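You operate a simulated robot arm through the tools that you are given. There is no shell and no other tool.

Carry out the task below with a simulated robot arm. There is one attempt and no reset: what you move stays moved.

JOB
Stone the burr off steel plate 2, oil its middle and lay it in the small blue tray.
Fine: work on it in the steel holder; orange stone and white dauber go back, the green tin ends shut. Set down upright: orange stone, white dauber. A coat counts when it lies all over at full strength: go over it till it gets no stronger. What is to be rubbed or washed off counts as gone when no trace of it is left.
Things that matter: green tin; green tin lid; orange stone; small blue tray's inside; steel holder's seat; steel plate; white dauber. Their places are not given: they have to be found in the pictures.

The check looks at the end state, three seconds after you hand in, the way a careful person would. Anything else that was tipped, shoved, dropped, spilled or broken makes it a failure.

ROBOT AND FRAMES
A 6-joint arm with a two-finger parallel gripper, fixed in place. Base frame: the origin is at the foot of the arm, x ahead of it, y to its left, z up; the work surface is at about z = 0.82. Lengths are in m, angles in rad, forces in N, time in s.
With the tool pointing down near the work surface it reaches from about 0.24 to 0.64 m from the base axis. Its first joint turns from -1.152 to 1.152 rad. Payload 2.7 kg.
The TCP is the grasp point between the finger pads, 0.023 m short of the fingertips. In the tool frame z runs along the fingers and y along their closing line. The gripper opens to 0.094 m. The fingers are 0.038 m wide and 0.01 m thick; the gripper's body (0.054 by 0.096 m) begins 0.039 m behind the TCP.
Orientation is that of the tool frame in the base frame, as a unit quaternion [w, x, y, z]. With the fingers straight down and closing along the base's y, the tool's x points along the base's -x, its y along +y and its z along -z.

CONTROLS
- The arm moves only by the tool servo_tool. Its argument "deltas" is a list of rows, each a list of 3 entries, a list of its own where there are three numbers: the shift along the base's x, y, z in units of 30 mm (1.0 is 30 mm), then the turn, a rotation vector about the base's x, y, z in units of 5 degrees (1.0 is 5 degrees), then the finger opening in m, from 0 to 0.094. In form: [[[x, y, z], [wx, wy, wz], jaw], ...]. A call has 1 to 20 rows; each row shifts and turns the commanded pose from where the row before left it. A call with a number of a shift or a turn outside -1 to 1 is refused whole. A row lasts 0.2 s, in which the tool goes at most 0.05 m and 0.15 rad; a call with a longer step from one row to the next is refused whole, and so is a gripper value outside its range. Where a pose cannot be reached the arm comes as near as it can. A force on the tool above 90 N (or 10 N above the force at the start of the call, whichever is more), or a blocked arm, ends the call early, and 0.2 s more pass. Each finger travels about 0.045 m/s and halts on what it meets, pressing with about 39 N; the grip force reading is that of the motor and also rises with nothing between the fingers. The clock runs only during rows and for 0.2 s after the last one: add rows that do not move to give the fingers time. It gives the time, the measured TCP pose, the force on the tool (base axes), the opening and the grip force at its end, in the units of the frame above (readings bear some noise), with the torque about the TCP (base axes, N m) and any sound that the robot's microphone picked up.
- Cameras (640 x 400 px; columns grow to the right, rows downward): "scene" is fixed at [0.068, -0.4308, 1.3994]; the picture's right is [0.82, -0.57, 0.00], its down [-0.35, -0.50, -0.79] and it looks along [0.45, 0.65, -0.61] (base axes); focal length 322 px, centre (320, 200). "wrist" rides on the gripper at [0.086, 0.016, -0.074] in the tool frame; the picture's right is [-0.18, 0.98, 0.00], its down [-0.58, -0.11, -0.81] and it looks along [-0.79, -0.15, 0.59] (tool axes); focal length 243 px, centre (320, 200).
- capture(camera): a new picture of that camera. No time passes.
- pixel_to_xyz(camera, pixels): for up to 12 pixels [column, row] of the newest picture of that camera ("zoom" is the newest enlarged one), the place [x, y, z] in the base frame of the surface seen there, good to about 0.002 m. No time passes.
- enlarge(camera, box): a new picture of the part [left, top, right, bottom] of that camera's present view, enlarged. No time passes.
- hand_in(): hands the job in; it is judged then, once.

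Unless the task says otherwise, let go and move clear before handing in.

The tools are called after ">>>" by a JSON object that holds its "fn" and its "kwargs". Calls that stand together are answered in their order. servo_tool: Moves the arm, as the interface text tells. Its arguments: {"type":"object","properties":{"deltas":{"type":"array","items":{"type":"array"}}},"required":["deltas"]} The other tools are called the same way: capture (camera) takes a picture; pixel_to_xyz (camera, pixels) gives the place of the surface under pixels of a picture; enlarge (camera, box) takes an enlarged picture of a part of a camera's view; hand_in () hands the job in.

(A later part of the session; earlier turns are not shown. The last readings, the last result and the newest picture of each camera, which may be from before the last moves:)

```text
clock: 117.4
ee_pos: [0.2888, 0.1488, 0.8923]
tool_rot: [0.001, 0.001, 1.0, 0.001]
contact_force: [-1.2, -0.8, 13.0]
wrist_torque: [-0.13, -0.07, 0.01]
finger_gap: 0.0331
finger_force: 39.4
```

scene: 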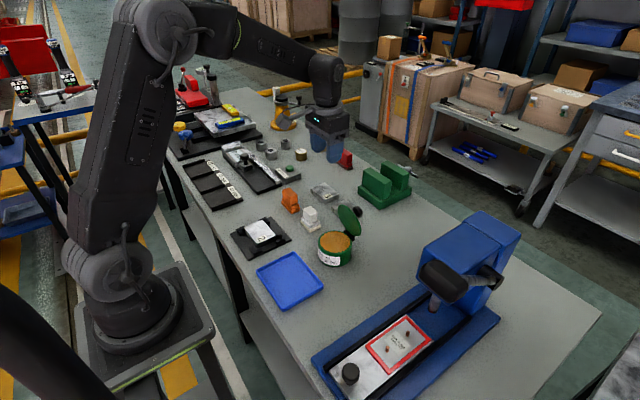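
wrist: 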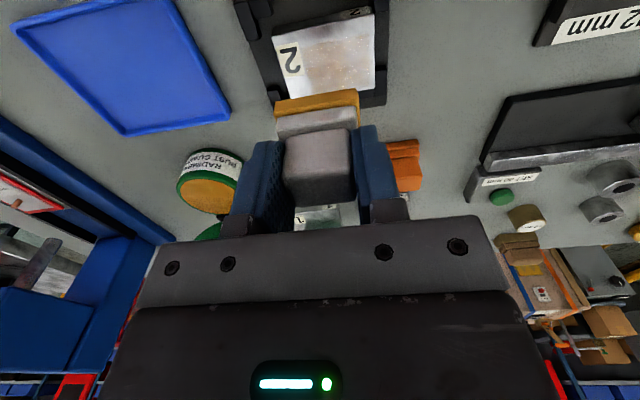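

Light contact at 13 N. I'll wipe over the middle in a small raster.

>>> {"fn": "servo_tool", "kwargs": {"deltas": [[[0.15, 0, 0], [0, 0, 0], 0.015], [[0.1, 0.2, 0], [0, 0, 0], 0.015], [[-0.25, 0, 0], [0, 0, 0], 0.015], [[-0.25, 0, 0], [0, 0, 0], 0.015], [[0, -0.2, 0], [0, 0, 0], 0.015], [[0.25, 0, 0], [0, 0, 0], 0.015], [[0.25, 0, 0], [0, 0, 0], 0.015], [[0, -0.2, 0], [0, 0, 0], 0.015], [[-0.25, 0, 0], [0, 0, 0], 0.015], [[-0.25, 0, 0], [0, 0, 0], 0.015], [[0.25, 0.2, 0], [0, 0, 0], 0.015], [[0, 0, 0], [0, 0, 0], 0.015]]}}

>>> {"fn": "servo_tool", "kwargs": {"deltas": [[[0, 0, 0.2], [0, 0, 0], 0.015], [[0, 0, 0.5], [0, 0, 0], 0.015], [[0, 0, 0.7], [0, 0, 0], 0.015], [[0, 0, 0.7], [0, 0, 0], 0.015], [[0, 0, 0.3], [0, 0, 0], 0.015], [[0, 0, 0], [0, 0, 0], 0.015]]}}

>>> {"fn": "enlarge", "kwargs": {"camera": "scene", "box": [240, 210, 290, 245]}}

>>> {"fn": "capture", "kwargs": {"camera": "wrist"}}

>>> {"fn": "enlarge", "kwargs": {"camera": "wrist", "box": [230, 0, 400, 110]}}

```text
clock: 120.0
ee_pos: [0.2901, 0.1518, 0.8932]
tool_rot: [0.001, 0.0, 1.0, 0.001]
contact_force: [-0.8, -0.4, 0.9]
wrist_torque: [-0.07, 0.01, -0.01]
finger_gap: 0.0331
finger_force: 38.8
```

```text
clock: 121.4
ee_pos: [0.2886, 0.1505, 0.9655]
tool_rot: [0.0, 0.001, 1.0, 0.001]
contact_force: [-0.8, 0.8, -0.2]
wrist_torque: [0.0, -0.03, 0.01]
finger_gap: 0.0329
finger_force: 39.4
```

```text
11.43 times, centred on (265, 228) of scene
```

zoom: 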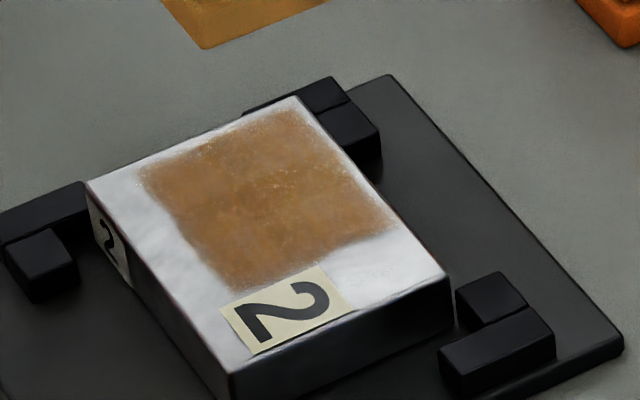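

```text
taken
```

wrist: 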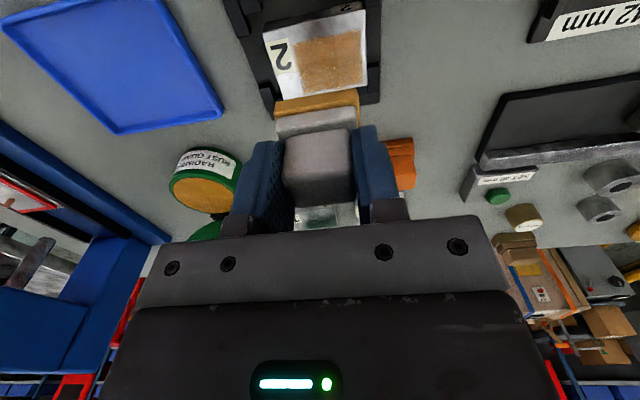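

```text
3.64 times, centred on (315, 55) of wrist
```

zoom: 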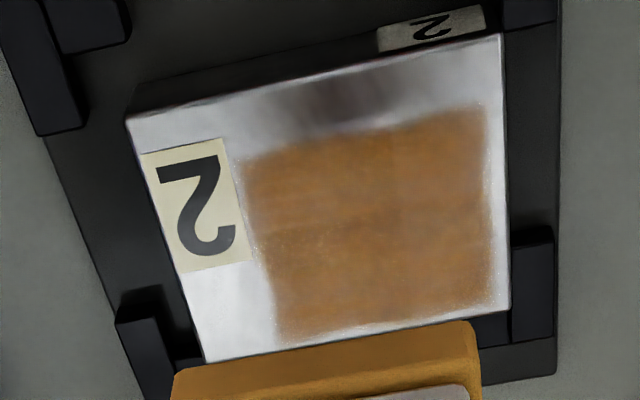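

The coat is now clearly stronger over a rectangle from about x 0.270–0.312, y 0.132–0.182. I'll reload the dauber at the tin and go over it again, extending slightly toward -x and -y to be centred on the plate.

>>> {"fn": "servo_tool", "kwargs": {"deltas": [[[0.3, -0.45, 0], [0, 0, 0], 0.015], [[0.55, -0.8, 0], [0, 0, 0], 0.015], [[0.6, -0.9, 0], [0, 0, 0], 0.015], [[0.6, -0.9, 0], [0, 0, 0], 0.015], [[0.6, -0.9, 0], [0, 0, 0], 0.015], [[0.55, -0.8, 0], [0, 0, 0], 0.015], [[0.38, -0.55, 0], [0, 0, 0], 0.015], [[0, 0, 0], [0, 0, 0], 0.015]]}}

>>> {"fn": "enlarge", "kwargs": {"camera": "scene", "box": [290, 170, 400, 280]}}

```text
clock: 123.2
ee_pos: [0.3952, -0.0085, 0.9645]
tool_rot: [0.001, 0.0, 1.0, 0.001]
contact_force: [0.2, 0.4, -1.2]
wrist_torque: [0.02, 0.01, -0.01]
finger_gap: 0.0329
finger_force: 39.1
```

```text
3.64 times, centred on (345, 225) of scene
```

zoom: 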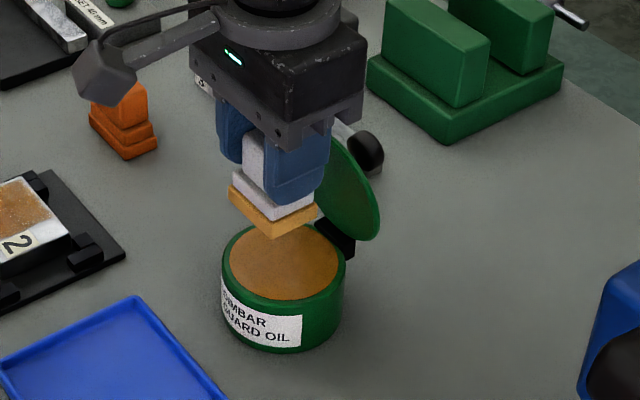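

The dauber is over the oil again. I'll lower it to just above contact, then touch.

>>> {"fn": "servo_tool", "kwargs": {"deltas": [[[0.04, 0, -0.6], [0, 0, 0], 0.015], [[0, 0, -0.6], [0, 0, 0], 0.015], [[0, 0, -0.4], [0, 0, 0], 0.015], [[0, 0, 0], [0, 0, 0], 0.015]]}}

>>> {"fn": "servo_tool", "kwargs": {"deltas": [[[0, 0, -0.06], [0, 0, 0], 0.015], [[0, 0, 0], [0, 0, 0], 0.015]]}}

>>> {"fn": "servo_tool", "kwargs": {"deltas": [[[0, 0, -0.05], [0, 0, 0], 0.015], [[0, 0, 0], [0, 0, 0], 0.015]]}}

```text
clock: 124.2
ee_pos: [0.397, -0.0087, 0.9162]
tool_rot: [0.0, -0.001, 1.0, 0.001]
contact_force: [0.5, 0.3, -0.8]
wrist_torque: [-0.01, -0.01, 0.0]
finger_gap: 0.0333
finger_force: 38.6
```

```text
clock: 124.8
ee_pos: [0.398, -0.0085, 0.915]
tool_rot: [0.001, 0.0, 1.0, 0.0]
contact_force: [-1.4, -0.1, 4.0]
wrist_torque: [0.0, 0.03, 0.05]
finger_gap: 0.0332
finger_force: 39.5
```

```text
clock: 125.4
ee_pos: [0.3978, -0.0085, 0.9161]
tool_rot: [0.002, 0.0, 1.0, 0.001]
contact_force: [-8.1, 3.0, 28.0]
wrist_torque: [0.07, 0.19, 0.01]
finger_gap: 0.0331
finger_force: 38.7
```

Good contact with the oil (28 N). I'll dwell, lift, and carry it back over the plate's middle.

>>> {"fn": "servo_tool", "kwargs": {"deltas": [[[0, 0, 0.02], [0, 0, 0], 0.015], [[0, 0, 0], [0, 0, 0], 0.015], [[0, 0, 0], [0, 0, 0], 0.015], [[0, 0, 0.15], [0, 0, 0], 0.015], [[0, 0, 0.4], [0, 0, 0], 0.015], [[0, 0, 0.6], [0, 0, 0], 0.015], [[0, 0, 0.55], [0, 0, 0], 0.015], [[0, 0, 0], [0, 0, 0], 0.015]]}}

>>> {"fn": "servo_tool", "kwargs": {"deltas": [[[-0.3, 0.45, 0], [0, 0, 0], 0.015], [[-0.55, 0.8, 0], [0, 0, 0], 0.015], [[-0.6, 0.9, 0], [0, 0, 0], 0.015], [[-0.65, 0.9, 0], [0, 0, 0], 0.015], [[-0.65, 0.9, 0], [0, 0, 0], 0.015], [[-0.55, 0.8, 0], [0, 0, 0], 0.015], [[-0.5, 0.5, 0], [0, 0, 0], 0.015], [[0, 0, 0], [0, 0, 0], 0.015]]}}

>>> {"fn": "capture", "kwargs": {"camera": "wrist"}}

>>> {"fn": "enlarge", "kwargs": {"camera": "wrist", "box": [230, 0, 400, 110]}}

```text
clock: 127.2
ee_pos: [0.3971, -0.0084, 0.9653]
tool_rot: [0.001, 0.0, 1.0, 0.001]
contact_force: [-0.2, -0.5, -0.3]
wrist_torque: [-0.01, -0.01, -0.02]
finger_gap: 0.0329
finger_force: 38.9
```

```text
clock: 129.0
ee_pos: [0.2825, 0.1479, 0.9658]
tool_rot: [0.001, 0.0, 1.0, 0.001]
contact_force: [-0.3, -0.3, -1.0]
wrist_torque: [0.03, -0.02, 0.02]
finger_gap: 0.0332
finger_force: 39.1
```

```text
taken
```

wrist: 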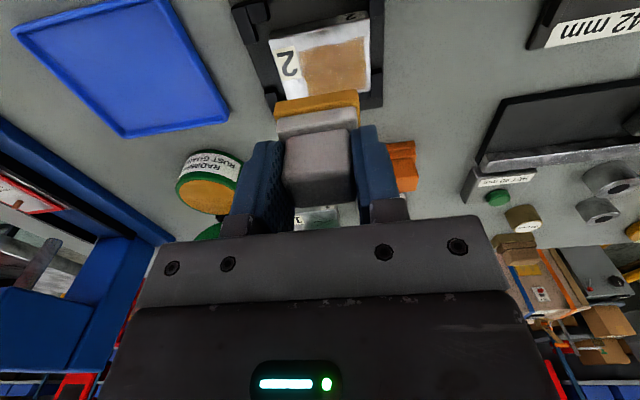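

```text
3.64 times, centred on (315, 55) of wrist
```

zoom: 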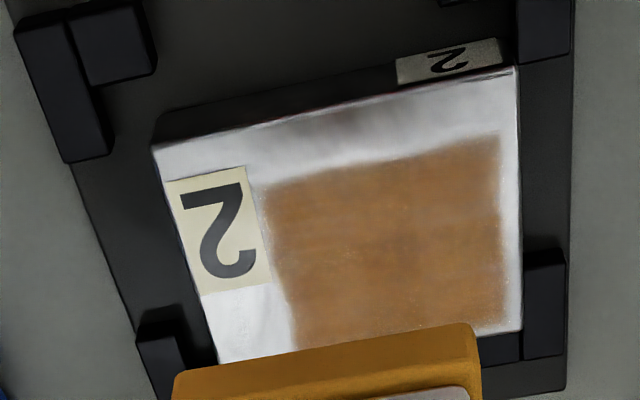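

I'll measure plate edges and patch edges in this zoom to centre the next pass.

>>> {"fn": "pixel_to_xyz", "kwargs": {"camera": "zoom", "pixels": [[340, 115], [340, 170], [400, 330], [480, 315], [510, 200], [495, 200], [270, 220], [255, 220], [185, 220], [220, 350], [260, 280], [515, 320]]}}

```text
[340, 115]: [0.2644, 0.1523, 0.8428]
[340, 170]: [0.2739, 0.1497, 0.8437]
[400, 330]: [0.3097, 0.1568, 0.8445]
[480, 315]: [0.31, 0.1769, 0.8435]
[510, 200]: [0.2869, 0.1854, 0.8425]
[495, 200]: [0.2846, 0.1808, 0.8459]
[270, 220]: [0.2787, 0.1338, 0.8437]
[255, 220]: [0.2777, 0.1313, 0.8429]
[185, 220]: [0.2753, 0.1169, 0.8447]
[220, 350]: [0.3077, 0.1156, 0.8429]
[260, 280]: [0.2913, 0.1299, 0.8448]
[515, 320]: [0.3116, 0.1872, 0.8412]
```

The plate's centre is (0.2895,0.151) but the patch spans x 0.274–0.313, y 0.134–0.182, so it lies a bit toward +x/+y. I'll measure the dauber's own base edges to learn its offset from the TCP.

>>> {"fn": "pixel_to_xyz", "kwargs": {"camera": "zoom", "pixels": [[190, 380], [300, 362], [400, 345], [465, 335], [472, 360], [182, 390]]}}

>>> {"fn": "pixel_to_xyz", "kwargs": {"camera": "wrist", "pixels": [[278, 108], [357, 98], [281, 126], [357, 114], [290, 165], [350, 160], [320, 120], [320, 160]]}}

```text
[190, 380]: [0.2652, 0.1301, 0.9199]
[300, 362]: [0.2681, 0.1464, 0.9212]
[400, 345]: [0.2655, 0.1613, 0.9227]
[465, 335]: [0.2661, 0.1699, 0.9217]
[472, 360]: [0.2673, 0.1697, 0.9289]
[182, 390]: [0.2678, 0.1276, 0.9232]
```

```text
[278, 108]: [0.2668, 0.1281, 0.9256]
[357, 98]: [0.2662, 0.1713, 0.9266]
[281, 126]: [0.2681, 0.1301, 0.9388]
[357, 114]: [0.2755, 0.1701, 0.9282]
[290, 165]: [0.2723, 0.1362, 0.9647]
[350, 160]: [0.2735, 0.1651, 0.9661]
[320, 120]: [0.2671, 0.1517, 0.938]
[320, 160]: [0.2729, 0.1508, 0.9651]
```

The dauber is centred on the TCP (base x from 0.266, y 0.1275–0.1715). I'll press it down right here, which extends the coat toward -x/-y, with small wipes.

>>> {"fn": "servo_tool", "kwargs": {"deltas": [[[0.03, -0.05, -0.6], [0, 0, 0], 0.015], [[0, 0, -0.8], [0, 0, 0], 0.015], [[0, 0, -0.6], [0, 0, 0], 0.015], [[0, 0, -0.35], [0, 0, 0], 0.015], [[0, 0, -0.05], [0, 0, 0], 0.015], [[0, 0, 0], [0, 0, 0], 0.015]]}}

>>> {"fn": "servo_tool", "kwargs": {"deltas": [[[0, 0, -0.04], [0, 0, 0], 0.015], [[0, 0, 0], [0, 0, 0], 0.015]]}}

```text
clock: 130.4
ee_pos: [0.2845, 0.1465, 0.8923]
tool_rot: [0.0, 0.0, 1.0, 0.001]
contact_force: [-1.0, 0.2, 0.1]
wrist_torque: [0.0, 0.01, 0.0]
finger_gap: 0.033
finger_force: 38.8
```

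```text
clock: 131.0
ee_pos: [0.2837, 0.1475, 0.8921]
tool_rot: [0.001, 0.0, 1.0, 0.001]
contact_force: [-3.3, -2.3, 17.3]
wrist_torque: [-0.17, 0.0, -0.06]
finger_gap: 0.0329
finger_force: 39.0
```

Contact at 17 N. I'll wipe in a raster over the -x part first, then across the middle.

>>> {"fn": "servo_tool", "kwargs": {"deltas": [[[-0.1, 0, 0], [0, 0, 0], 0.015], [[0, 0.2, 0], [0, 0, 0], 0.015], [[0, 0.15, 0], [0, 0, 0], 0.015], [[0, -0.2, 0], [0, 0, 0], 0.015], [[0, -0.2, 0], [0, 0, 0], 0.015], [[0.15, 0, 0], [0, 0, 0], 0.015], [[0, 0.2, 0], [0, 0, 0], 0.015], [[0, 0.2, 0], [0, 0, 0], 0.015], [[0.15, 0, 0], [0, 0, 0], 0.015], [[0, -0.2, 0], [0, 0, 0], 0.015], [[0, -0.2, 0], [0, 0, 0], 0.015], [[0.1, 0, 0], [0, 0, 0], 0.015], [[0, 0.2, 0], [0, 0, 0], 0.015], [[0, 0.2, 0], [0, 0, 0], 0.015], [[-0.15, -0.15, 0], [0, 0, 0], 0.015], [[-0.15, 0, 0], [0, 0, 0], 0.015], [[0, 0, 0], [0, 0, 0], 0.015]]}}

>>> {"fn": "servo_tool", "kwargs": {"deltas": [[[0, 0, 0.2], [0, 0, 0], 0.015], [[0, 0, 0.5], [0, 0, 0], 0.015], [[0, 0, 0.7], [0, 0, 0], 0.015], [[0, 0, 0.7], [0, 0, 0], 0.015], [[0, 0, 0.3], [0, 0, 0], 0.015], [[0, 0, 0], [0, 0, 0], 0.015]]}}

>>> {"fn": "enlarge", "kwargs": {"camera": "scene", "box": [240, 210, 290, 245]}}

>>> {"fn": "capture", "kwargs": {"camera": "wrist"}}

>>> {"fn": "enlarge", "kwargs": {"camera": "wrist", "box": [230, 0, 400, 110]}}

```text
clock: 134.6
ee_pos: [0.2835, 0.1532, 0.8922]
tool_rot: [0.0, 0.0, 1.0, 0.001]
contact_force: [0.5, 0.1, -1.0]
wrist_torque: [0.0, 0.04, 0.03]
finger_gap: 0.0331
finger_force: 39.1
```

```text
clock: 136.0
ee_pos: [0.2836, 0.1539, 0.9654]
tool_rot: [0.001, -0.001, 1.0, 0.0]
contact_force: [-1.9, 0.2, -0.2]
wrist_torque: [0.03, -0.05, 0.0]
finger_gap: 0.0331
finger_force: 39.1
```

```text
11.43 times, centred on (265, 228) of scene
```

zoom: 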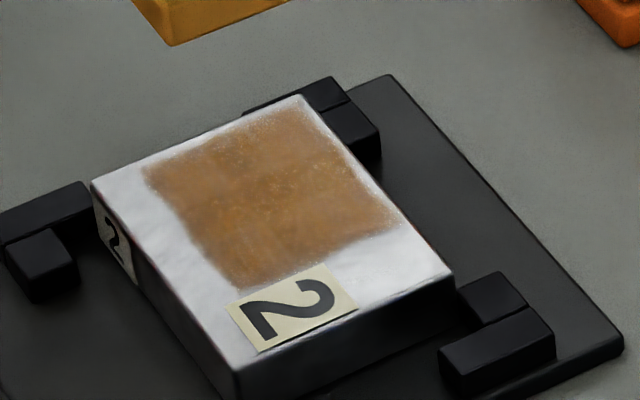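

```text
taken
```

wrist: 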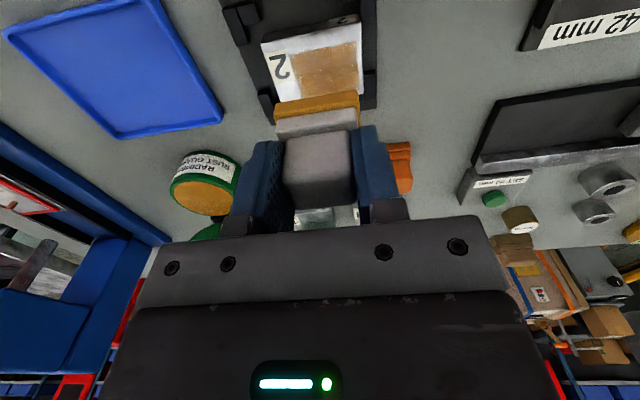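

```text
3.64 times, centred on (315, 55) of wrist
```

zoom: 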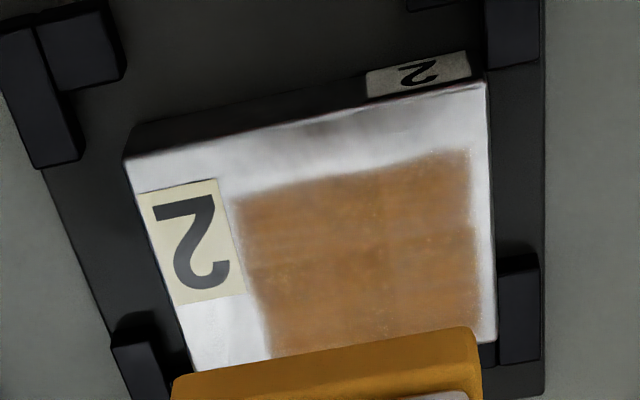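

The coat looks the same in extent as before, so the patch may be a fixed zone on the plate. I'll measure patch and plate edges again to compare.

>>> {"fn": "pixel_to_xyz", "kwargs": {"camera": "zoom", "pixels": [[320, 125], [320, 185], [460, 158], [470, 95], [465, 250], [487, 250], [478, 320], [490, 340], [245, 260], [235, 230], [150, 200], [270, 350]]}}

>>> {"fn": "enlarge", "kwargs": {"camera": "scene", "box": [245, 214, 285, 242]}}

>>> {"fn": "pixel_to_xyz", "kwargs": {"camera": "zoom", "pixels": [[119, 184], [45, 185], [255, 112], [282, 92], [310, 90], [402, 225], [420, 215], [467, 280], [215, 325], [300, 340], [380, 245], [170, 265]]}}

```text
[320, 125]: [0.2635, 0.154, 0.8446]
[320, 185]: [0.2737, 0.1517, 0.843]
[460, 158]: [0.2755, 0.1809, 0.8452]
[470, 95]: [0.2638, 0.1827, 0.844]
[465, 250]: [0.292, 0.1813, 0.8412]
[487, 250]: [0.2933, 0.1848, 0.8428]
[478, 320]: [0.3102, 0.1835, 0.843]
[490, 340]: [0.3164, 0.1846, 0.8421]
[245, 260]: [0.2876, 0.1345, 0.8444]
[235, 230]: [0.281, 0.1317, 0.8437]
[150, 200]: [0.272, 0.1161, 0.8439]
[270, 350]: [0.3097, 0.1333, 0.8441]
```

```text
14.29 times, centred on (265, 228) of scene
```

zoom: 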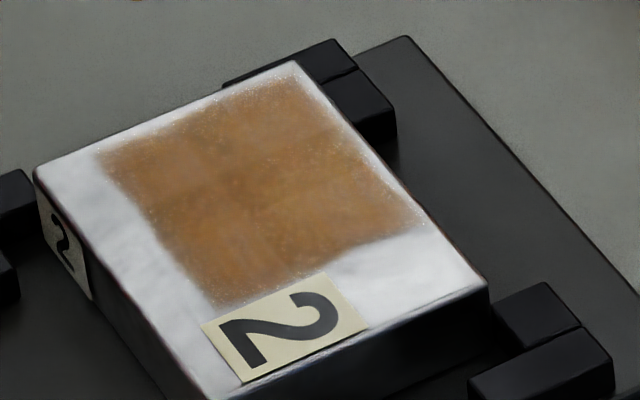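

```text
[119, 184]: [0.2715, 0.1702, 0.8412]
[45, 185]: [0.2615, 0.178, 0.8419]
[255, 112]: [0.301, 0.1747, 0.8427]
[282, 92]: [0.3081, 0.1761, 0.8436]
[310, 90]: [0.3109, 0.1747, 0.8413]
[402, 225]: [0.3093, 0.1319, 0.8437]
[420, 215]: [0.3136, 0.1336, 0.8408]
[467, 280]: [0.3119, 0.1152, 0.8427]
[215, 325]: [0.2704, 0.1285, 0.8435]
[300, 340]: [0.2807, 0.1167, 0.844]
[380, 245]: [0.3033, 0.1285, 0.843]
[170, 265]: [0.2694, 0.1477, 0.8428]
```

The patch is about 39 × 48 mm, hardly larger than the dauber's foot, so the loose plate has been following the dauber during wipes. It sits off-centre toward +x/+y, so I'll extend it with a straight dab placed about 6 mm toward -x and 4 mm toward -y of the plate's centre.

>>> {"fn": "servo_tool", "kwargs": {"deltas": [[[0, -0.33, -0.6], [0, 0, 0], 0.015], [[0, 0, -0.8], [0, 0, 0], 0.015], [[0, 0, -0.6], [0, 0, 0], 0.015], [[0, 0, -0.35], [0, 0, 0], 0.015], [[0, 0, -0.07], [0, 0, 0], 0.015], [[0, 0, 0], [0, 0, 0], 0.015]]}}

>>> {"fn": "servo_tool", "kwargs": {"deltas": [[[0, 0, -0.05], [0, 0, 0], 0.015], [[0, 0, 0], [0, 0, 0], 0.015]]}}

```text
clock: 137.4
ee_pos: [0.2846, 0.143, 0.8928]
tool_rot: [0.0, 0.0, 1.0, 0.001]
contact_force: [-0.2, -0.4, -0.4]
wrist_torque: [0.02, 0.01, -0.02]
finger_gap: 0.0329
finger_force: 38.5
```

```text
clock: 138.0
ee_pos: [0.2841, 0.1444, 0.8915]
tool_rot: [0.001, 0.0, 1.0, 0.001]
contact_force: [-1.0, -1.3, 12.1]
wrist_torque: [-0.11, -0.05, 0.0]
finger_gap: 0.033
finger_force: 39.0
```

Contact at 12 N. I'll press slightly more, dwell with tiny wiggles, then lift and look.

>>> {"fn": "servo_tool", "kwargs": {"deltas": [[[0, 0, -0.03], [0, 0, 0], 0.015], [[0.05, 0, 0], [0, 0, 0], 0.015], [[-0.05, 0, 0], [0, 0, 0], 0.015], [[0, 0.05, 0], [0, 0, 0], 0.015], [[0, -0.05, 0], [0, 0, 0], 0.015], [[0, 0, 0], [0, 0, 0], 0.015]]}}

>>> {"fn": "servo_tool", "kwargs": {"deltas": [[[0, 0, 0.2], [0, 0, 0], 0.015], [[0, 0, 0.5], [0, 0, 0], 0.015], [[0, 0, 0.7], [0, 0, 0], 0.015], [[0, 0, 0.7], [0, 0, 0], 0.015], [[0, 0, 0.4], [0, 0, 0], 0.015], [[0, 0, 0], [0, 0, 0], 0.015]]}}

>>> {"fn": "enlarge", "kwargs": {"camera": "scene", "box": [245, 214, 285, 242]}}

>>> {"fn": "capture", "kwargs": {"camera": "wrist"}}

>>> {"fn": "enlarge", "kwargs": {"camera": "wrist", "box": [230, 0, 400, 110]}}

```text
clock: 139.4
ee_pos: [0.285, 0.1444, 0.8908]
tool_rot: [0.002, 0.0, 1.0, 0.002]
contact_force: [3.0, -0.8, 30.1]
wrist_torque: [-0.01, -0.34, 0.0]
finger_gap: 0.033
finger_force: 38.8
```

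```text
clock: 140.8
ee_pos: [0.2852, 0.1435, 0.9645]
tool_rot: [0.001, 0.0, 1.0, 0.0]
contact_force: [0.2, -0.2, -0.5]
wrist_torque: [-0.01, -0.02, -0.01]
finger_gap: 0.0333
finger_force: 39.1
```

```text
14.29 times, centred on (265, 228) of scene
```

zoom: 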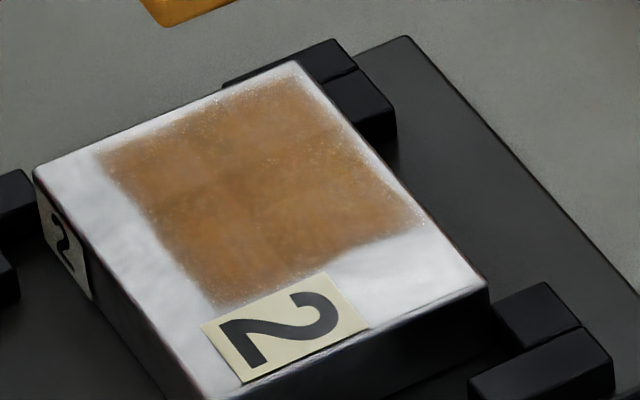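

```text
taken
```

wrist: 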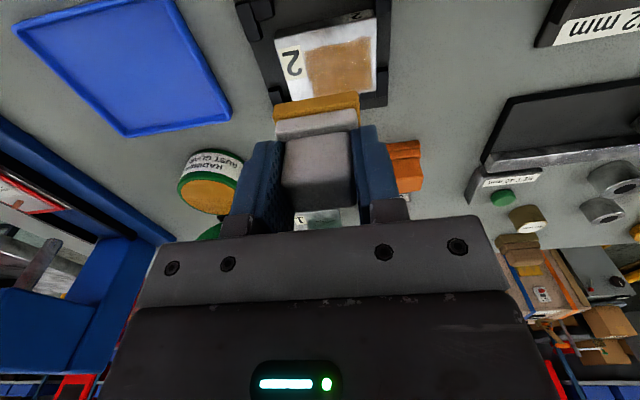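

```text
3.64 times, centred on (315, 55) of wrist
```

zoom: 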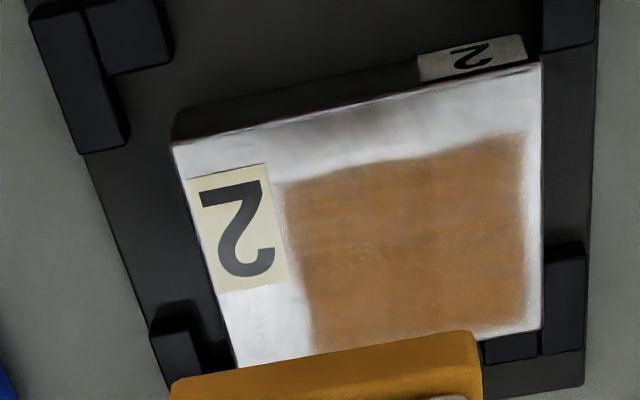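

The patch edges didn't change although the dab covered beyond them, so the oil zone on the plate is fixed: about x 0.274–0.313, y 0.132–0.183 in the plate's present place. What remains is to bring it evenly to full strength, so I'll reload the dauber.

>>> {"fn": "servo_tool", "kwargs": {"deltas": [[[0.3, -0.4, 0], [0, 0, 0], 0.015], [[0.6, -0.8, 0], [0, 0, 0], 0.015], [[0.65, -0.87, 0], [0, 0, 0], 0.015], [[0.65, -0.87, 0], [0, 0, 0], 0.015], [[0.6, -0.8, 0], [0, 0, 0], 0.015], [[0.53, -0.8, 0], [0, 0, 0], 0.015], [[0.4, -0.53, 0], [0, 0, 0], 0.015], [[0, 0, 0], [0, 0, 0], 0.015]]}}

>>> {"fn": "servo_tool", "kwargs": {"deltas": [[[0, 0, -0.6], [0, 0, 0], 0.015], [[0, 0, -0.6], [0, 0, 0], 0.015], [[0, 0, -0.4], [0, 0, 0], 0.015], [[0, 0, -0.05], [0, 0, 0], 0.015], [[0, 0, 0], [0, 0, 0], 0.015]]}}

```text
clock: 142.6
ee_pos: [0.3977, -0.011, 0.9656]
tool_rot: [0.0, 0.0, 1.0, 0.001]
contact_force: [0.2, -1.0, -0.8]
wrist_torque: [-0.01, -0.01, -0.03]
finger_gap: 0.0333
finger_force: 39.4
```

```text
clock: 143.8
ee_pos: [0.396, -0.0094, 0.9148]
tool_rot: [0.0, 0.0, 1.0, 0.001]
contact_force: [-0.3, -0.3, -0.8]
wrist_torque: [-0.01, -0.01, -0.01]
finger_gap: 0.0331
finger_force: 38.8
```

>>> {"fn": "servo_tool", "kwargs": {"deltas": [[[0, 0, -0.06], [0, 0, 0], 0.015], [[0, 0, 0], [0, 0, 0], 0.015], [[0, 0, 0], [0, 0, 0], 0.015]]}}

>>> {"fn": "servo_tool", "kwargs": {"deltas": [[[0, 0, -0.03], [0, 0, 0], 0.015], [[0, 0, 0], [0, 0, 0], 0.015], [[0, 0, 0], [0, 0, 0], 0.015]]}}

```text
clock: 144.6
ee_pos: [0.3968, -0.0095, 0.9135]
tool_rot: [0.0, -0.001, 1.0, 0.001]
contact_force: [0.1, 0.7, -1.1]
wrist_torque: [-0.04, 0.0, -0.01]
finger_gap: 0.0332
finger_force: 39.2
```

```text
clock: 145.4
ee_pos: [0.3969, -0.008, 0.9117]
tool_rot: [0.001, 0.0, 1.0, 0.0]
contact_force: [-0.2, -1.3, 4.2]
wrist_torque: [-0.12, 0.0, 0.0]
finger_gap: 0.0331
finger_force: 39.2
```

Light contact at 0.912 shows the dauber has slid up until its shoulder meets the fingertips. I'll press slightly more, dwell, lift and return to the plate at the zone's centre (0.2935,0.156).

>>> {"fn": "servo_tool", "kwargs": {"deltas": [[[0, 0, -0.03], [0, 0, 0], 0.015], [[0, 0, 0], [0, 0, 0], 0.015], [[0, 0, 0], [0, 0, 0], 0.015], [[0, 0, 0.15], [0, 0, 0], 0.015], [[0, 0, 0.4], [0, 0, 0], 0.015], [[0, 0, 0.6], [0, 0, 0], 0.015], [[0, 0, 0.6], [0, 0, 0], 0.015], [[0, 0, 0], [0, 0, 0], 0.015]]}}

>>> {"fn": "servo_tool", "kwargs": {"deltas": [[[-0.3, 0.4, 0], [0, 0, 0], 0.015], [[-0.55, 0.85, 0], [0, 0, 0], 0.015], [[-0.6, 0.95, 0], [0, 0, 0], 0.015], [[-0.6, 0.95, 0], [0, 0, 0], 0.015], [[-0.6, 0.95, 0], [0, 0, 0], 0.015], [[-0.5, 0.85, 0], [0, 0, 0], 0.015], [[-0.3, 0.5, 0], [0, 0, 0], 0.015], [[0, 0, 0], [0, 0, 0], 0.015]]}}

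>>> {"fn": "enlarge", "kwargs": {"camera": "scene", "box": [245, 214, 285, 242]}}

```text
clock: 147.2
ee_pos: [0.3966, -0.0078, 0.9627]
tool_rot: [0.0, 0.0, 1.0, 0.001]
contact_force: [0.6, -0.1, -0.4]
wrist_torque: [0.0, 0.02, 0.04]
finger_gap: 0.033
finger_force: 39.5
```

```text
clock: 149.0
ee_pos: [0.2931, 0.1564, 0.9637]
tool_rot: [0.001, -0.001, 1.0, 0.001]
contact_force: [0.7, 0.2, -1.0]
wrist_torque: [-0.03, -0.01, -0.01]
finger_gap: 0.033
finger_force: 38.6
```

```text
14.29 times, centred on (265, 228) of scene
```

zoom: 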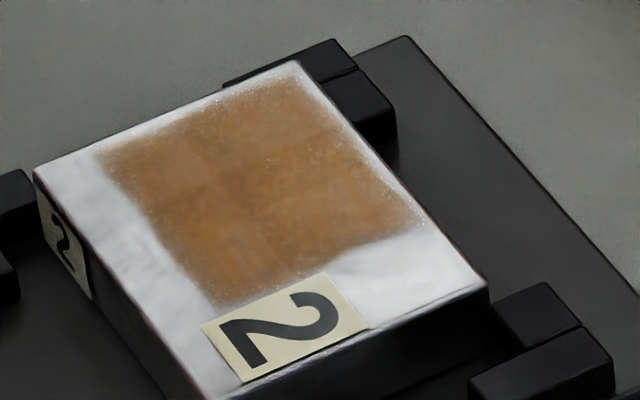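

The zone is amber with a darker core toward -x/-y, so its +x/+y parts need more. I'll start with a dab offset +4 mm in both.

>>> {"fn": "servo_tool", "kwargs": {"deltas": [[[0.133, 0.133, -0.6], [0, 0, 0], 0.015], [[0, 0, -0.8], [0, 0, 0], 0.015], [[0, 0, -0.6], [0, 0, 0], 0.015], [[0, 0, -0.35], [0, 0, 0], 0.015], [[0, 0, -0.08], [0, 0, 0], 0.015], [[0, 0, 0], [0, 0, 0], 0.015]]}}

>>> {"fn": "servo_tool", "kwargs": {"deltas": [[[0, 0, -0.05], [0, 0, 0], 0.015], [[0, 0, 0], [0, 0, 0], 0.015]]}}

```text
clock: 150.4
ee_pos: [0.2965, 0.1593, 0.8905]
tool_rot: [-0.001, 0.0, 1.0, 0.001]
contact_force: [-0.2, -0.1, -0.3]
wrist_torque: [0.0, 0.0, 0.01]
finger_gap: 0.0331
finger_force: 38.5
```

```text
clock: 151.0
ee_pos: [0.2977, 0.1597, 0.89]
tool_rot: [0.001, 0.0, 1.0, 0.001]
contact_force: [-5.3, -0.8, 16.9]
wrist_torque: [-0.12, 0.01, 0.02]
finger_gap: 0.0332
finger_force: 38.8
```

Contact at 17 N. I'll dab in sequence at the four offsets (+,+), (+,-), (-,-), (-,+), lifting 6 mm between them.

>>> {"fn": "servo_tool", "kwargs": {"deltas": [[[0.05, 0, 0], [0, 0, 0], 0.015], [[-0.05, 0.05, 0], [0, 0, 0], 0.015], [[0, -0.05, 0], [0, 0, 0], 0.015], [[0, 0, 0.2], [0, 0, 0], 0.015], [[0, -0.267, 0], [0, 0, 0], 0.015], [[0, 0, -0.2], [0, 0, 0], 0.015], [[0.05, 0, -0.01], [0, 0, 0], 0.015], [[-0.05, -0.05, 0], [0, 0, 0], 0.015], [[0, 0.05, 0], [0, 0, 0], 0.015], [[0, 0, 0.2], [0, 0, 0], 0.015], [[-0.267, 0, 0], [0, 0, 0], 0.015], [[0, 0, -0.2], [0, 0, 0], 0.015], [[0.05, 0, -0.01], [0, 0, 0], 0.015], [[-0.05, -0.05, 0], [0, 0, 0], 0.015], [[0, 0.05, 0], [0, 0, 0], 0.015]]}}

>>> {"fn": "servo_tool", "kwargs": {"deltas": [[[0, 0, 0.2], [0, 0, 0], 0.015], [[0, 0.267, 0], [0, 0, 0], 0.015], [[0, 0, -0.2], [0, 0, 0], 0.015], [[0.05, 0, -0.01], [0, 0, 0], 0.015], [[-0.05, 0.05, 0], [0, 0, 0], 0.015], [[0, -0.05, 0], [0, 0, 0], 0.015], [[0, 0, 0], [0, 0, 0], 0.015]]}}

>>> {"fn": "servo_tool", "kwargs": {"deltas": [[[0, 0, 0.2], [0, 0, 0], 0.015], [[0, 0, 0.5], [0, 0, 0], 0.015], [[0, 0, 0.7], [0, 0, 0], 0.015], [[0, 0, 0.7], [0, 0, 0], 0.015], [[0, 0, 0.4], [0, 0, 0], 0.015], [[0, 0, 0], [0, 0, 0], 0.015]]}}

>>> {"fn": "enlarge", "kwargs": {"camera": "scene", "box": [245, 214, 285, 242]}}

>>> {"fn": "capture", "kwargs": {"camera": "wrist"}}

>>> {"fn": "enlarge", "kwargs": {"camera": "wrist", "box": [230, 0, 400, 110]}}

```text
clock: 154.2
ee_pos: [0.289, 0.1506, 0.8898]
tool_rot: [0.002, 0.0, 1.0, 0.001]
contact_force: [-5.9, -7.8, 46.3]
wrist_torque: [-0.38, 0.01, -0.04]
finger_gap: 0.0329
finger_force: 38.7
```

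```text
clock: 155.8
ee_pos: [0.2885, 0.1584, 0.8895]
tool_rot: [0.001, 0.0, 1.0, 0.002]
contact_force: [-10.5, -11.1, 51.0]
wrist_torque: [-0.48, 0.13, -0.03]
finger_gap: 0.033
finger_force: 39.0
```

```text
clock: 157.2
ee_pos: [0.2886, 0.1584, 0.9643]
tool_rot: [0.001, 0.0, 1.0, 0.001]
contact_force: [1.2, 1.0, -0.5]
wrist_torque: [-0.04, 0.01, 0.0]
finger_gap: 0.0331
finger_force: 38.7
```

```text
14.29 times, centred on (265, 228) of scene
```

zoom: 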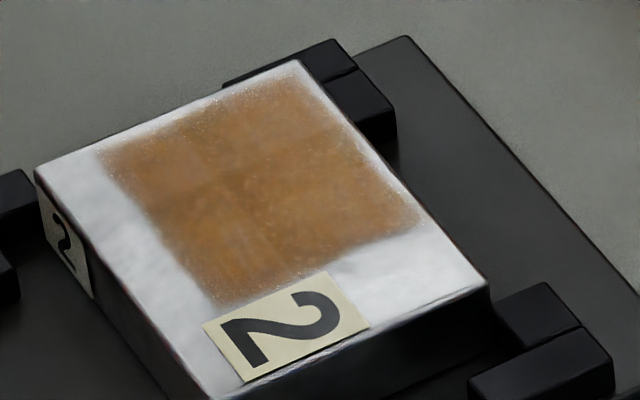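

```text
taken
```

wrist: 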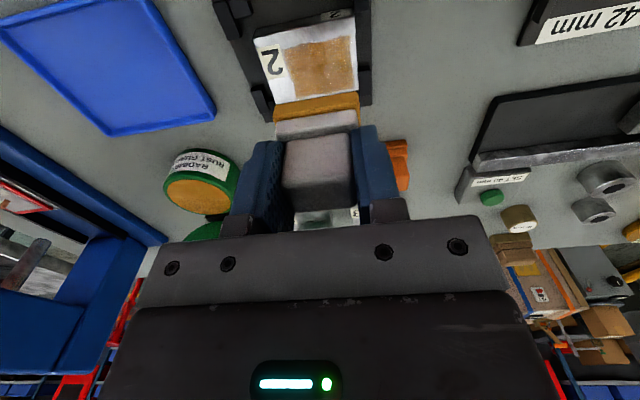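

```text
3.64 times, centred on (315, 55) of wrist
```

zoom: 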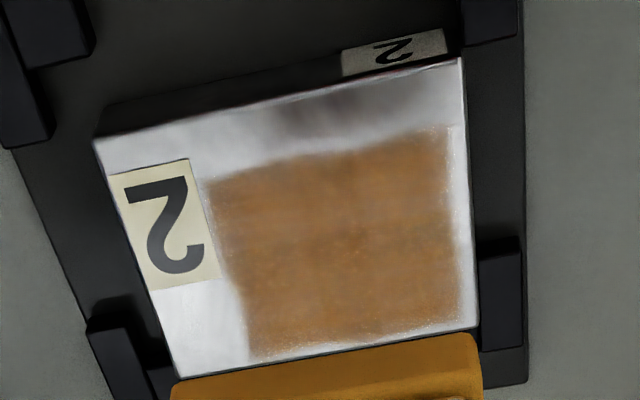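

The coat is darkening toward the core, but the strip at the +y end (upper-left edge in the scene zoom) is lighter, and those dabs reached 50 N, which is more than needed. The plate is pinned against the +x/+y stops, so I'll use one-way wipes toward +x with light pressure, starting with the +y strip.

>>> {"fn": "servo_tool", "kwargs": {"deltas": [[[-0.137, 0.187, -0.6], [0, 0, 0], 0.015], [[0, 0, -0.8], [0, 0, 0], 0.015], [[0, 0, -0.6], [0, 0, 0], 0.015], [[0, 0, -0.35], [0, 0, 0], 0.015], [[0, 0, -0.1], [0, 0, 0], 0.015], [[0, 0, 0], [0, 0, 0], 0.015]]}}

>>> {"fn": "servo_tool", "kwargs": {"deltas": [[[0, 0, -0.02], [0, 0, 0], 0.015], [[0, 0, 0], [0, 0, 0], 0.015]]}}

```text
clock: 158.6
ee_pos: [0.2841, 0.1638, 0.889]
tool_rot: [0.001, 0.001, 1.0, 0.001]
contact_force: [-0.4, 0.3, 0.2]
wrist_torque: [-0.05, -0.03, 0.02]
finger_gap: 0.033
finger_force: 38.3
```

```text
clock: 159.2
ee_pos: [0.2837, 0.1641, 0.8911]
tool_rot: [0.001, 0.0, 1.0, 0.002]
contact_force: [-2.0, -3.2, 12.1]
wrist_torque: [-0.2, -0.04, -0.05]
finger_gap: 0.0333
finger_force: 38.7
```

12 N contact. I'll wipe +x 18 mm, lift, return stepping 5 mm toward -y, and repeat.

>>> {"fn": "servo_tool", "kwargs": {"deltas": [[[0.15, 0, 0], [0, 0, 0], 0.015], [[0.15, 0, 0], [0, 0, 0], 0.015], [[0.15, 0, 0], [0, 0, 0], 0.015], [[0.15, 0, 0], [0, 0, 0], 0.015], [[0, 0, 0.2], [0, 0, 0], 0.015], [[-0.6, -0.167, 0], [0, 0, 0], 0.015], [[0, 0, -0.2], [0, 0, 0], 0.015], [[0.15, 0, 0], [0, 0, 0], 0.015], [[0.15, 0, 0], [0, 0, 0], 0.015], [[0.15, 0, 0], [0, 0, 0], 0.015], [[0.15, 0, 0], [0, 0, 0], 0.015], [[0, 0, 0.2], [0, 0, 0], 0.015], [[-0.6, -0.167, 0], [0, 0, 0], 0.015], [[0, 0, -0.2], [0, 0, 0], 0.015]]}}

>>> {"fn": "servo_tool", "kwargs": {"deltas": [[[0.15, 0, 0], [0, 0, 0], 0.015], [[0.15, 0, 0], [0, 0, 0], 0.015], [[0.15, 0, 0], [0, 0, 0], 0.015], [[0.15, 0, 0], [0, 0, 0], 0.015], [[0, 0, 0.2], [0, 0, 0], 0.015], [[-0.6, -0.167, 0], [0, 0, 0], 0.015], [[0, 0, -0.2], [0, 0, 0], 0.015], [[0.15, 0, 0], [0, 0, 0], 0.015], [[0.15, 0, 0], [0, 0, 0], 0.015], [[0.15, 0, 0], [0, 0, 0], 0.015], [[0.15, 0, 0], [0, 0, 0], 0.015], [[0, 0, 0.2], [0, 0, 0], 0.015], [[0, 0, 0.7], [0, 0, 0], 0.015], [[0, 0, 0.8], [0, 0, 0], 0.015], [[-0.2, 0, 0.8], [0, 0, 0], 0.015], [[0, 0, 0], [0, 0, 0], 0.015]]}}

>>> {"fn": "enlarge", "kwargs": {"camera": "scene", "box": [245, 214, 285, 242]}}

>>> {"fn": "capture", "kwargs": {"camera": "wrist"}}

>>> {"fn": "enlarge", "kwargs": {"camera": "wrist", "box": [230, 0, 400, 110]}}

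```text
clock: 162.2
ee_pos: [0.2838, 0.1531, 0.8904]
tool_rot: [0.001, 0.0, 1.0, 0.001]
contact_force: [-0.9, -0.2, 2.1]
wrist_torque: [-0.06, -0.06, -0.01]
finger_gap: 0.0332
finger_force: 38.6
```

```text
clock: 165.6
ee_pos: [0.2973, 0.1486, 0.9649]
tool_rot: [-0.001, 0.0, 1.0, 0.001]
contact_force: [0.4, 1.1, -0.3]
wrist_torque: [0.02, -0.02, 0.03]
finger_gap: 0.0329
finger_force: 39.2
```

```text
14.29 times, centred on (265, 228) of scene
```

zoom: 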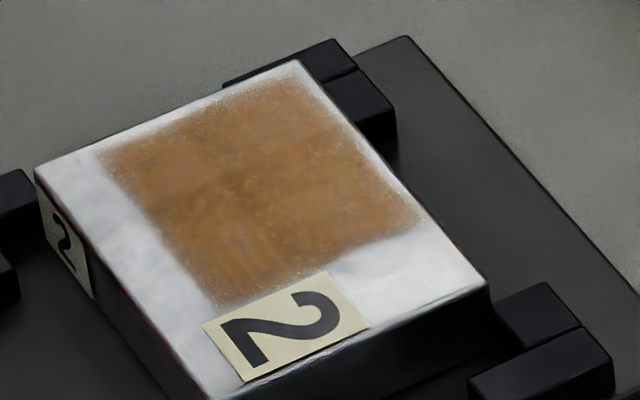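

```text
taken
```

wrist: 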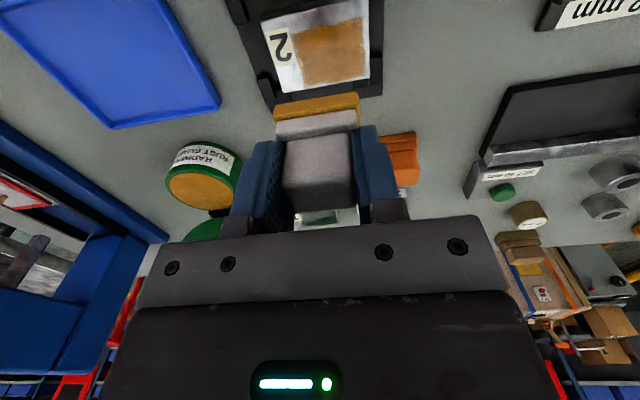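

```text
3.64 times, centred on (315, 55) of wrist
```

zoom: 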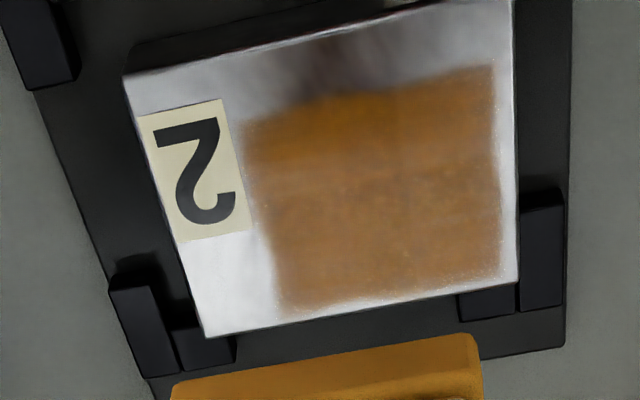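

The coat is more even now, with only the upper-left (+y) margin slightly lighter. I'll reload once more and repeat, to see whether it still gets stronger.

>>> {"fn": "servo_tool", "kwargs": {"deltas": [[[0.25, -0.4, 0], [0, 0, 0], 0.015], [[0.5, -0.8, 0], [0, 0, 0], 0.015], [[0.57, -0.9, 0], [0, 0, 0], 0.015], [[0.57, -0.9, 0], [0, 0, 0], 0.015], [[0.57, -0.9, 0], [0, 0, 0], 0.015], [[0.52, -0.8, 0], [0, 0, 0], 0.015], [[0.34, -0.54, 0], [0, 0, 0], 0.015], [[0, 0, 0], [0, 0, 0], 0.015]]}}

>>> {"fn": "servo_tool", "kwargs": {"deltas": [[[0, 0, -0.6], [0, 0, 0], 0.015], [[0, 0, -0.6], [0, 0, 0], 0.015], [[0, 0, -0.4], [0, 0, 0], 0.015], [[0, 0, -0.08], [0, 0, 0], 0.015], [[0, 0, 0], [0, 0, 0], 0.015]]}}

>>> {"fn": "servo_tool", "kwargs": {"deltas": [[[0, 0, -0.06], [0, 0, 0], 0.015], [[0, 0, 0], [0, 0, 0], 0.015]]}}

```text
clock: 167.4
ee_pos: [0.3974, -0.008, 0.9658]
tool_rot: [0.0, -0.001, 1.0, 0.001]
contact_force: [-0.7, -0.1, -0.2]
wrist_torque: [-0.02, 0.03, -0.01]
finger_gap: 0.0333
finger_force: 39.2
```

```text
clock: 168.6
ee_pos: [0.3966, -0.0094, 0.9125]
tool_rot: [0.001, 0.0, 1.0, 0.001]
contact_force: [0.6, 0.2, -0.9]
wrist_torque: [0.01, -0.01, 0.02]
finger_gap: 0.0332
finger_force: 39.3
```

```text
clock: 169.2
ee_pos: [0.3957, -0.0087, 0.9121]
tool_rot: [0.0, 0.0, 1.0, 0.001]
contact_force: [-1.1, -1.1, 4.7]
wrist_torque: [-0.05, 0.03, -0.03]
finger_gap: 0.0329
finger_force: 39.4
```

Touching the oil lightly. I'll press a bit, dwell, lift and return to the wipe start (0.2845,0.165).

>>> {"fn": "servo_tool", "kwargs": {"deltas": [[[0, 0, -0.025], [0, 0, 0], 0.015], [[0, 0, 0], [0, 0, 0], 0.015], [[0, 0, 0], [0, 0, 0], 0.015], [[0, 0, 0.15], [0, 0, 0], 0.015], [[0, 0, 0.4], [0, 0, 0], 0.015], [[0, 0, 0.6], [0, 0, 0], 0.015], [[0, 0, 0.6], [0, 0, 0], 0.015], [[0, 0, 0], [0, 0, 0], 0.015]]}}

>>> {"fn": "servo_tool", "kwargs": {"deltas": [[[-0.3, 0.4, 0], [0, 0, 0], 0.015], [[-0.6, 0.9, 0], [0, 0, 0], 0.015], [[-0.65, 0.97, 0], [0, 0, 0], 0.015], [[-0.65, 0.97, 0], [0, 0, 0], 0.015], [[-0.65, 0.97, 0], [0, 0, 0], 0.015], [[-0.55, 0.9, 0], [0, 0, 0], 0.015], [[-0.35, 0.67, 0], [0, 0, 0], 0.015], [[0, 0, 0], [0, 0, 0], 0.015]]}}

```text
clock: 171.0
ee_pos: [0.3964, -0.0072, 0.9628]
tool_rot: [0.001, 0.0, 1.0, 0.001]
contact_force: [0.4, -0.6, -1.1]
wrist_torque: [0.01, -0.03, 0.0]
finger_gap: 0.0328
finger_force: 39.4
```

```text
clock: 172.8
ee_pos: [0.2829, 0.1636, 0.9653]
tool_rot: [0.0, 0.0, 1.0, 0.0]
contact_force: [0.5, -0.3, -0.4]
wrist_torque: [-0.01, -0.01, -0.02]
finger_gap: 0.0332
finger_force: 39.2
```

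I'm above the start point. I'll shift +2 mm in y to reach the +y margin and descend to contact.

>>> {"fn": "servo_tool", "kwargs": {"deltas": [[[0.03, 0.08, -0.6], [0, 0, 0], 0.015], [[0, 0, -0.8], [0, 0, 0], 0.015], [[0, 0, -0.6], [0, 0, 0], 0.015], [[0, 0, -0.35], [0, 0, 0], 0.015], [[0, 0, -0.08], [0, 0, 0], 0.015], [[0, 0, 0], [0, 0, 0], 0.015]]}}

>>> {"fn": "servo_tool", "kwargs": {"deltas": [[[0, 0, -0.03], [0, 0, 0], 0.015], [[0, 0, 0], [0, 0, 0], 0.015]]}}

```text
clock: 174.2
ee_pos: [0.2846, 0.1677, 0.8909]
tool_rot: [0.0, 0.0, 1.0, 0.0]
contact_force: [-0.5, 0.8, -0.1]
wrist_torque: [0.02, -0.01, 0.0]
finger_gap: 0.033
finger_force: 39.2
```

```text
clock: 174.8
ee_pos: [0.2844, 0.1691, 0.8911]
tool_rot: [0.001, 0.0, 1.0, 0.001]
contact_force: [0.5, -0.2, -0.7]
wrist_torque: [0.01, 0.03, 0.0]
finger_gap: 0.0328
finger_force: 39.2
```

>>> {"fn": "servo_tool", "kwargs": {"deltas": [[[0, -0.07, -0.03], [0, 0, 0], 0.015], [[0, 0, 0], [0, 0, 0], 0.015]]}}

>>> {"fn": "servo_tool", "kwargs": {"deltas": [[[0, 0, -0.02], [0, 0, 0], 0.015], [[0, 0, 0], [0, 0, 0], 0.015]]}}

```text
clock: 175.4
ee_pos: [0.2846, 0.1667, 0.8899]
tool_rot: [0.001, 0.0, 1.0, 0.001]
contact_force: [-0.7, 3.1, 7.7]
wrist_torque: [-0.01, 0.0, 0.01]
finger_gap: 0.033
finger_force: 39.0
```

```text
clock: 176.0
ee_pos: [0.2845, 0.1669, 0.8896]
tool_rot: [0.002, 0.0, 1.0, 0.002]
contact_force: [-1.0, 0.8, 23.6]
wrist_torque: [-0.16, 0.01, 0.03]
finger_gap: 0.0333
finger_force: 39.6
```

Contact at 24 N. I'll repeat the one-way +x wipes, stepping toward -y each time.

>>> {"fn": "servo_tool", "kwargs": {"deltas": [[[0.15, 0, 0], [0, 0, 0], 0.015], [[0.15, 0, 0], [0, 0, 0], 0.015], [[0.15, 0, 0], [0, 0, 0], 0.015], [[0.15, 0, 0], [0, 0, 0], 0.015], [[0, 0, 0.2], [0, 0, 0], 0.015], [[-0.6, -0.2, 0], [0, 0, 0], 0.015], [[0, 0, -0.2], [0, 0, 0], 0.015], [[0.15, 0, 0], [0, 0, 0], 0.015], [[0.15, 0, 0], [0, 0, 0], 0.015], [[0.15, 0, 0], [0, 0, 0], 0.015], [[0.15, 0, 0], [0, 0, 0], 0.015], [[0, 0, 0.2], [0, 0, 0], 0.015], [[-0.6, -0.2, 0], [0, 0, 0], 0.015], [[0, 0, -0.21], [0, 0, 0], 0.015]]}}

>>> {"fn": "servo_tool", "kwargs": {"deltas": [[[0.15, 0, 0], [0, 0, 0], 0.015], [[0.15, 0, 0], [0, 0, 0], 0.015], [[0.15, 0, 0], [0, 0, 0], 0.015], [[0.15, 0, 0], [0, 0, 0], 0.015], [[0, 0, 0.2], [0, 0, 0], 0.015], [[-0.6, -0.2, 0], [0, 0, 0], 0.015], [[0, 0, -0.2], [0, 0, 0], 0.015], [[0.15, 0, 0], [0, 0, 0], 0.015], [[0.15, 0, 0], [0, 0, 0], 0.015], [[0.15, 0, 0], [0, 0, 0], 0.015], [[0.15, 0, 0], [0, 0, 0], 0.015], [[0, 0, 0.2], [0, 0, 0], 0.015], [[0, 0, 0.7], [0, 0, 0], 0.015], [[0, 0, 0.8], [0, 0, 0], 0.015], [[-0.2, 0, 0.8], [0, 0, 0], 0.015], [[0, 0, 0], [0, 0, 0], 0.015]]}}

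>>> {"fn": "enlarge", "kwargs": {"camera": "scene", "box": [245, 214, 285, 242]}}

>>> {"fn": "capture", "kwargs": {"camera": "wrist"}}

>>> {"fn": "enlarge", "kwargs": {"camera": "wrist", "box": [230, 0, 400, 110]}}

```text
clock: 179.0
ee_pos: [0.2838, 0.1529, 0.8897]
tool_rot: [0.002, 0.0, 1.0, 0.001]
contact_force: [-5.1, -5.7, 28.3]
wrist_torque: [-0.34, 0.1, -0.01]
finger_gap: 0.0333
finger_force: 38.4
```

```text
clock: 182.4
ee_pos: [0.2969, 0.1477, 0.9645]
tool_rot: [0.0, 0.0, 1.0, 0.001]
contact_force: [-0.6, 0.4, -0.3]
wrist_torque: [0.02, 0.02, -0.01]
finger_gap: 0.033
finger_force: 39.2
```

```text
14.29 times, centred on (265, 228) of scene
```

zoom: 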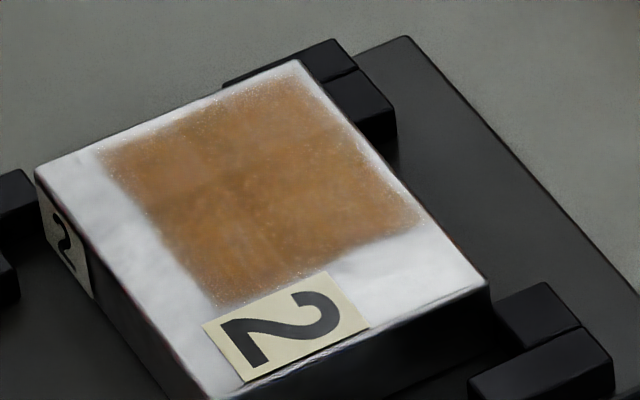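

```text
taken
```

wrist: 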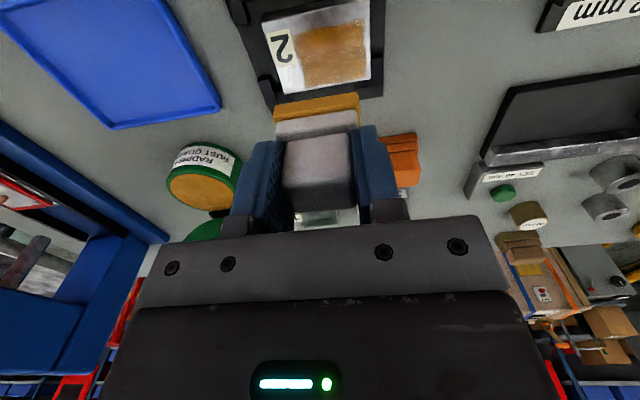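

```text
3.64 times, centred on (315, 55) of wrist
```

zoom: 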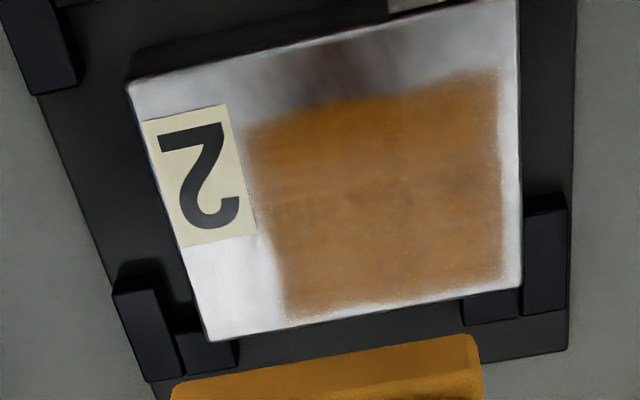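

The coat looks the same as before this pass, so it no longer gets stronger. I'll carry the dauber toward its home and look at the plate without the dauber's reflection.

>>> {"fn": "servo_tool", "kwargs": {"deltas": [[[0.4, -0.13, 0], [0, 0, 0], 0.015], [[0.7, -0.25, 0], [0, 0, 0], 0.015], [[0.8, -0.27, 0], [0, 0, 0], 0.015], [[0.8, -0.27, 0], [0, 0, 0], 0.015], [[0.7, -0.24, 0], [0, 0, 0], 0.015], [[0.47, -0.15, 0], [0, 0, 0], 0.015], [[0, 0, 0], [0, 0, 0], 0.015]]}}

>>> {"fn": "enlarge", "kwargs": {"camera": "scene", "box": [245, 214, 285, 242]}}

>>> {"fn": "enlarge", "kwargs": {"camera": "scene", "box": [230, 200, 300, 255]}}

>>> {"fn": "capture", "kwargs": {"camera": "wrist"}}

```text
clock: 184.0
ee_pos: [0.413, 0.1095, 0.9626]
tool_rot: [-0.001, 0.0, 1.0, 0.001]
contact_force: [0.9, 0.7, 0.1]
wrist_torque: [0.0, -0.01, 0.0]
finger_gap: 0.0329
finger_force: 39.1
```

```text
14.29 times, centred on (265, 228) of scene
```

zoom: 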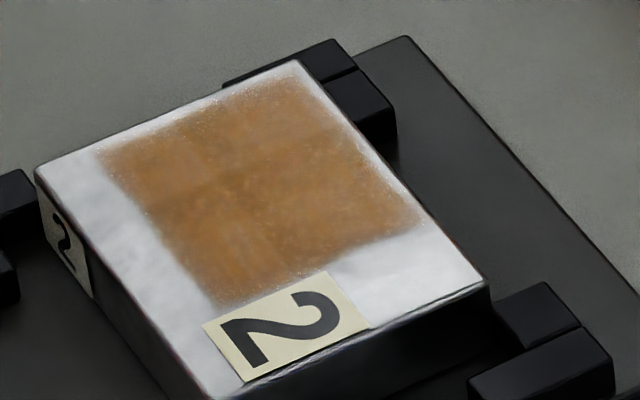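

```text
7.27 times, centred on (265, 228) of scene
```

zoom: 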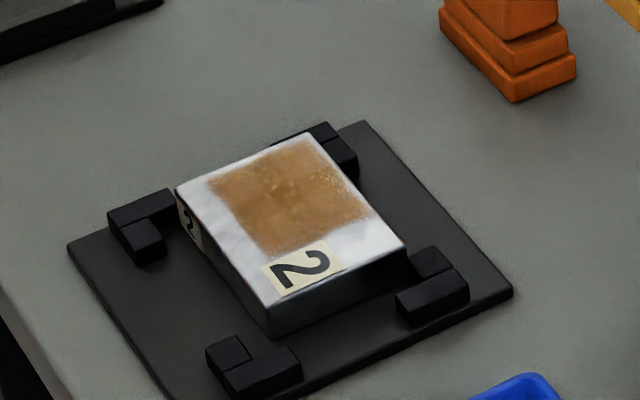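

```text
taken
```

wrist: 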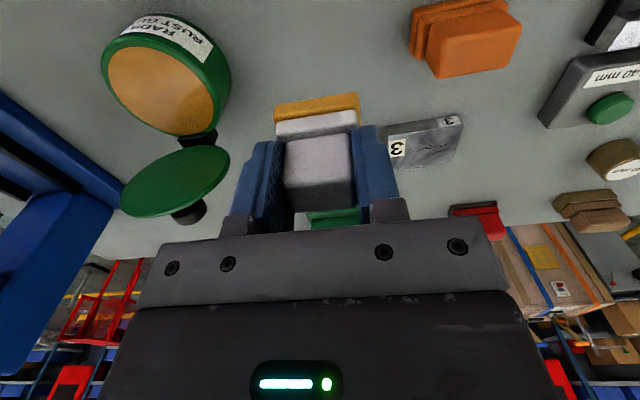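

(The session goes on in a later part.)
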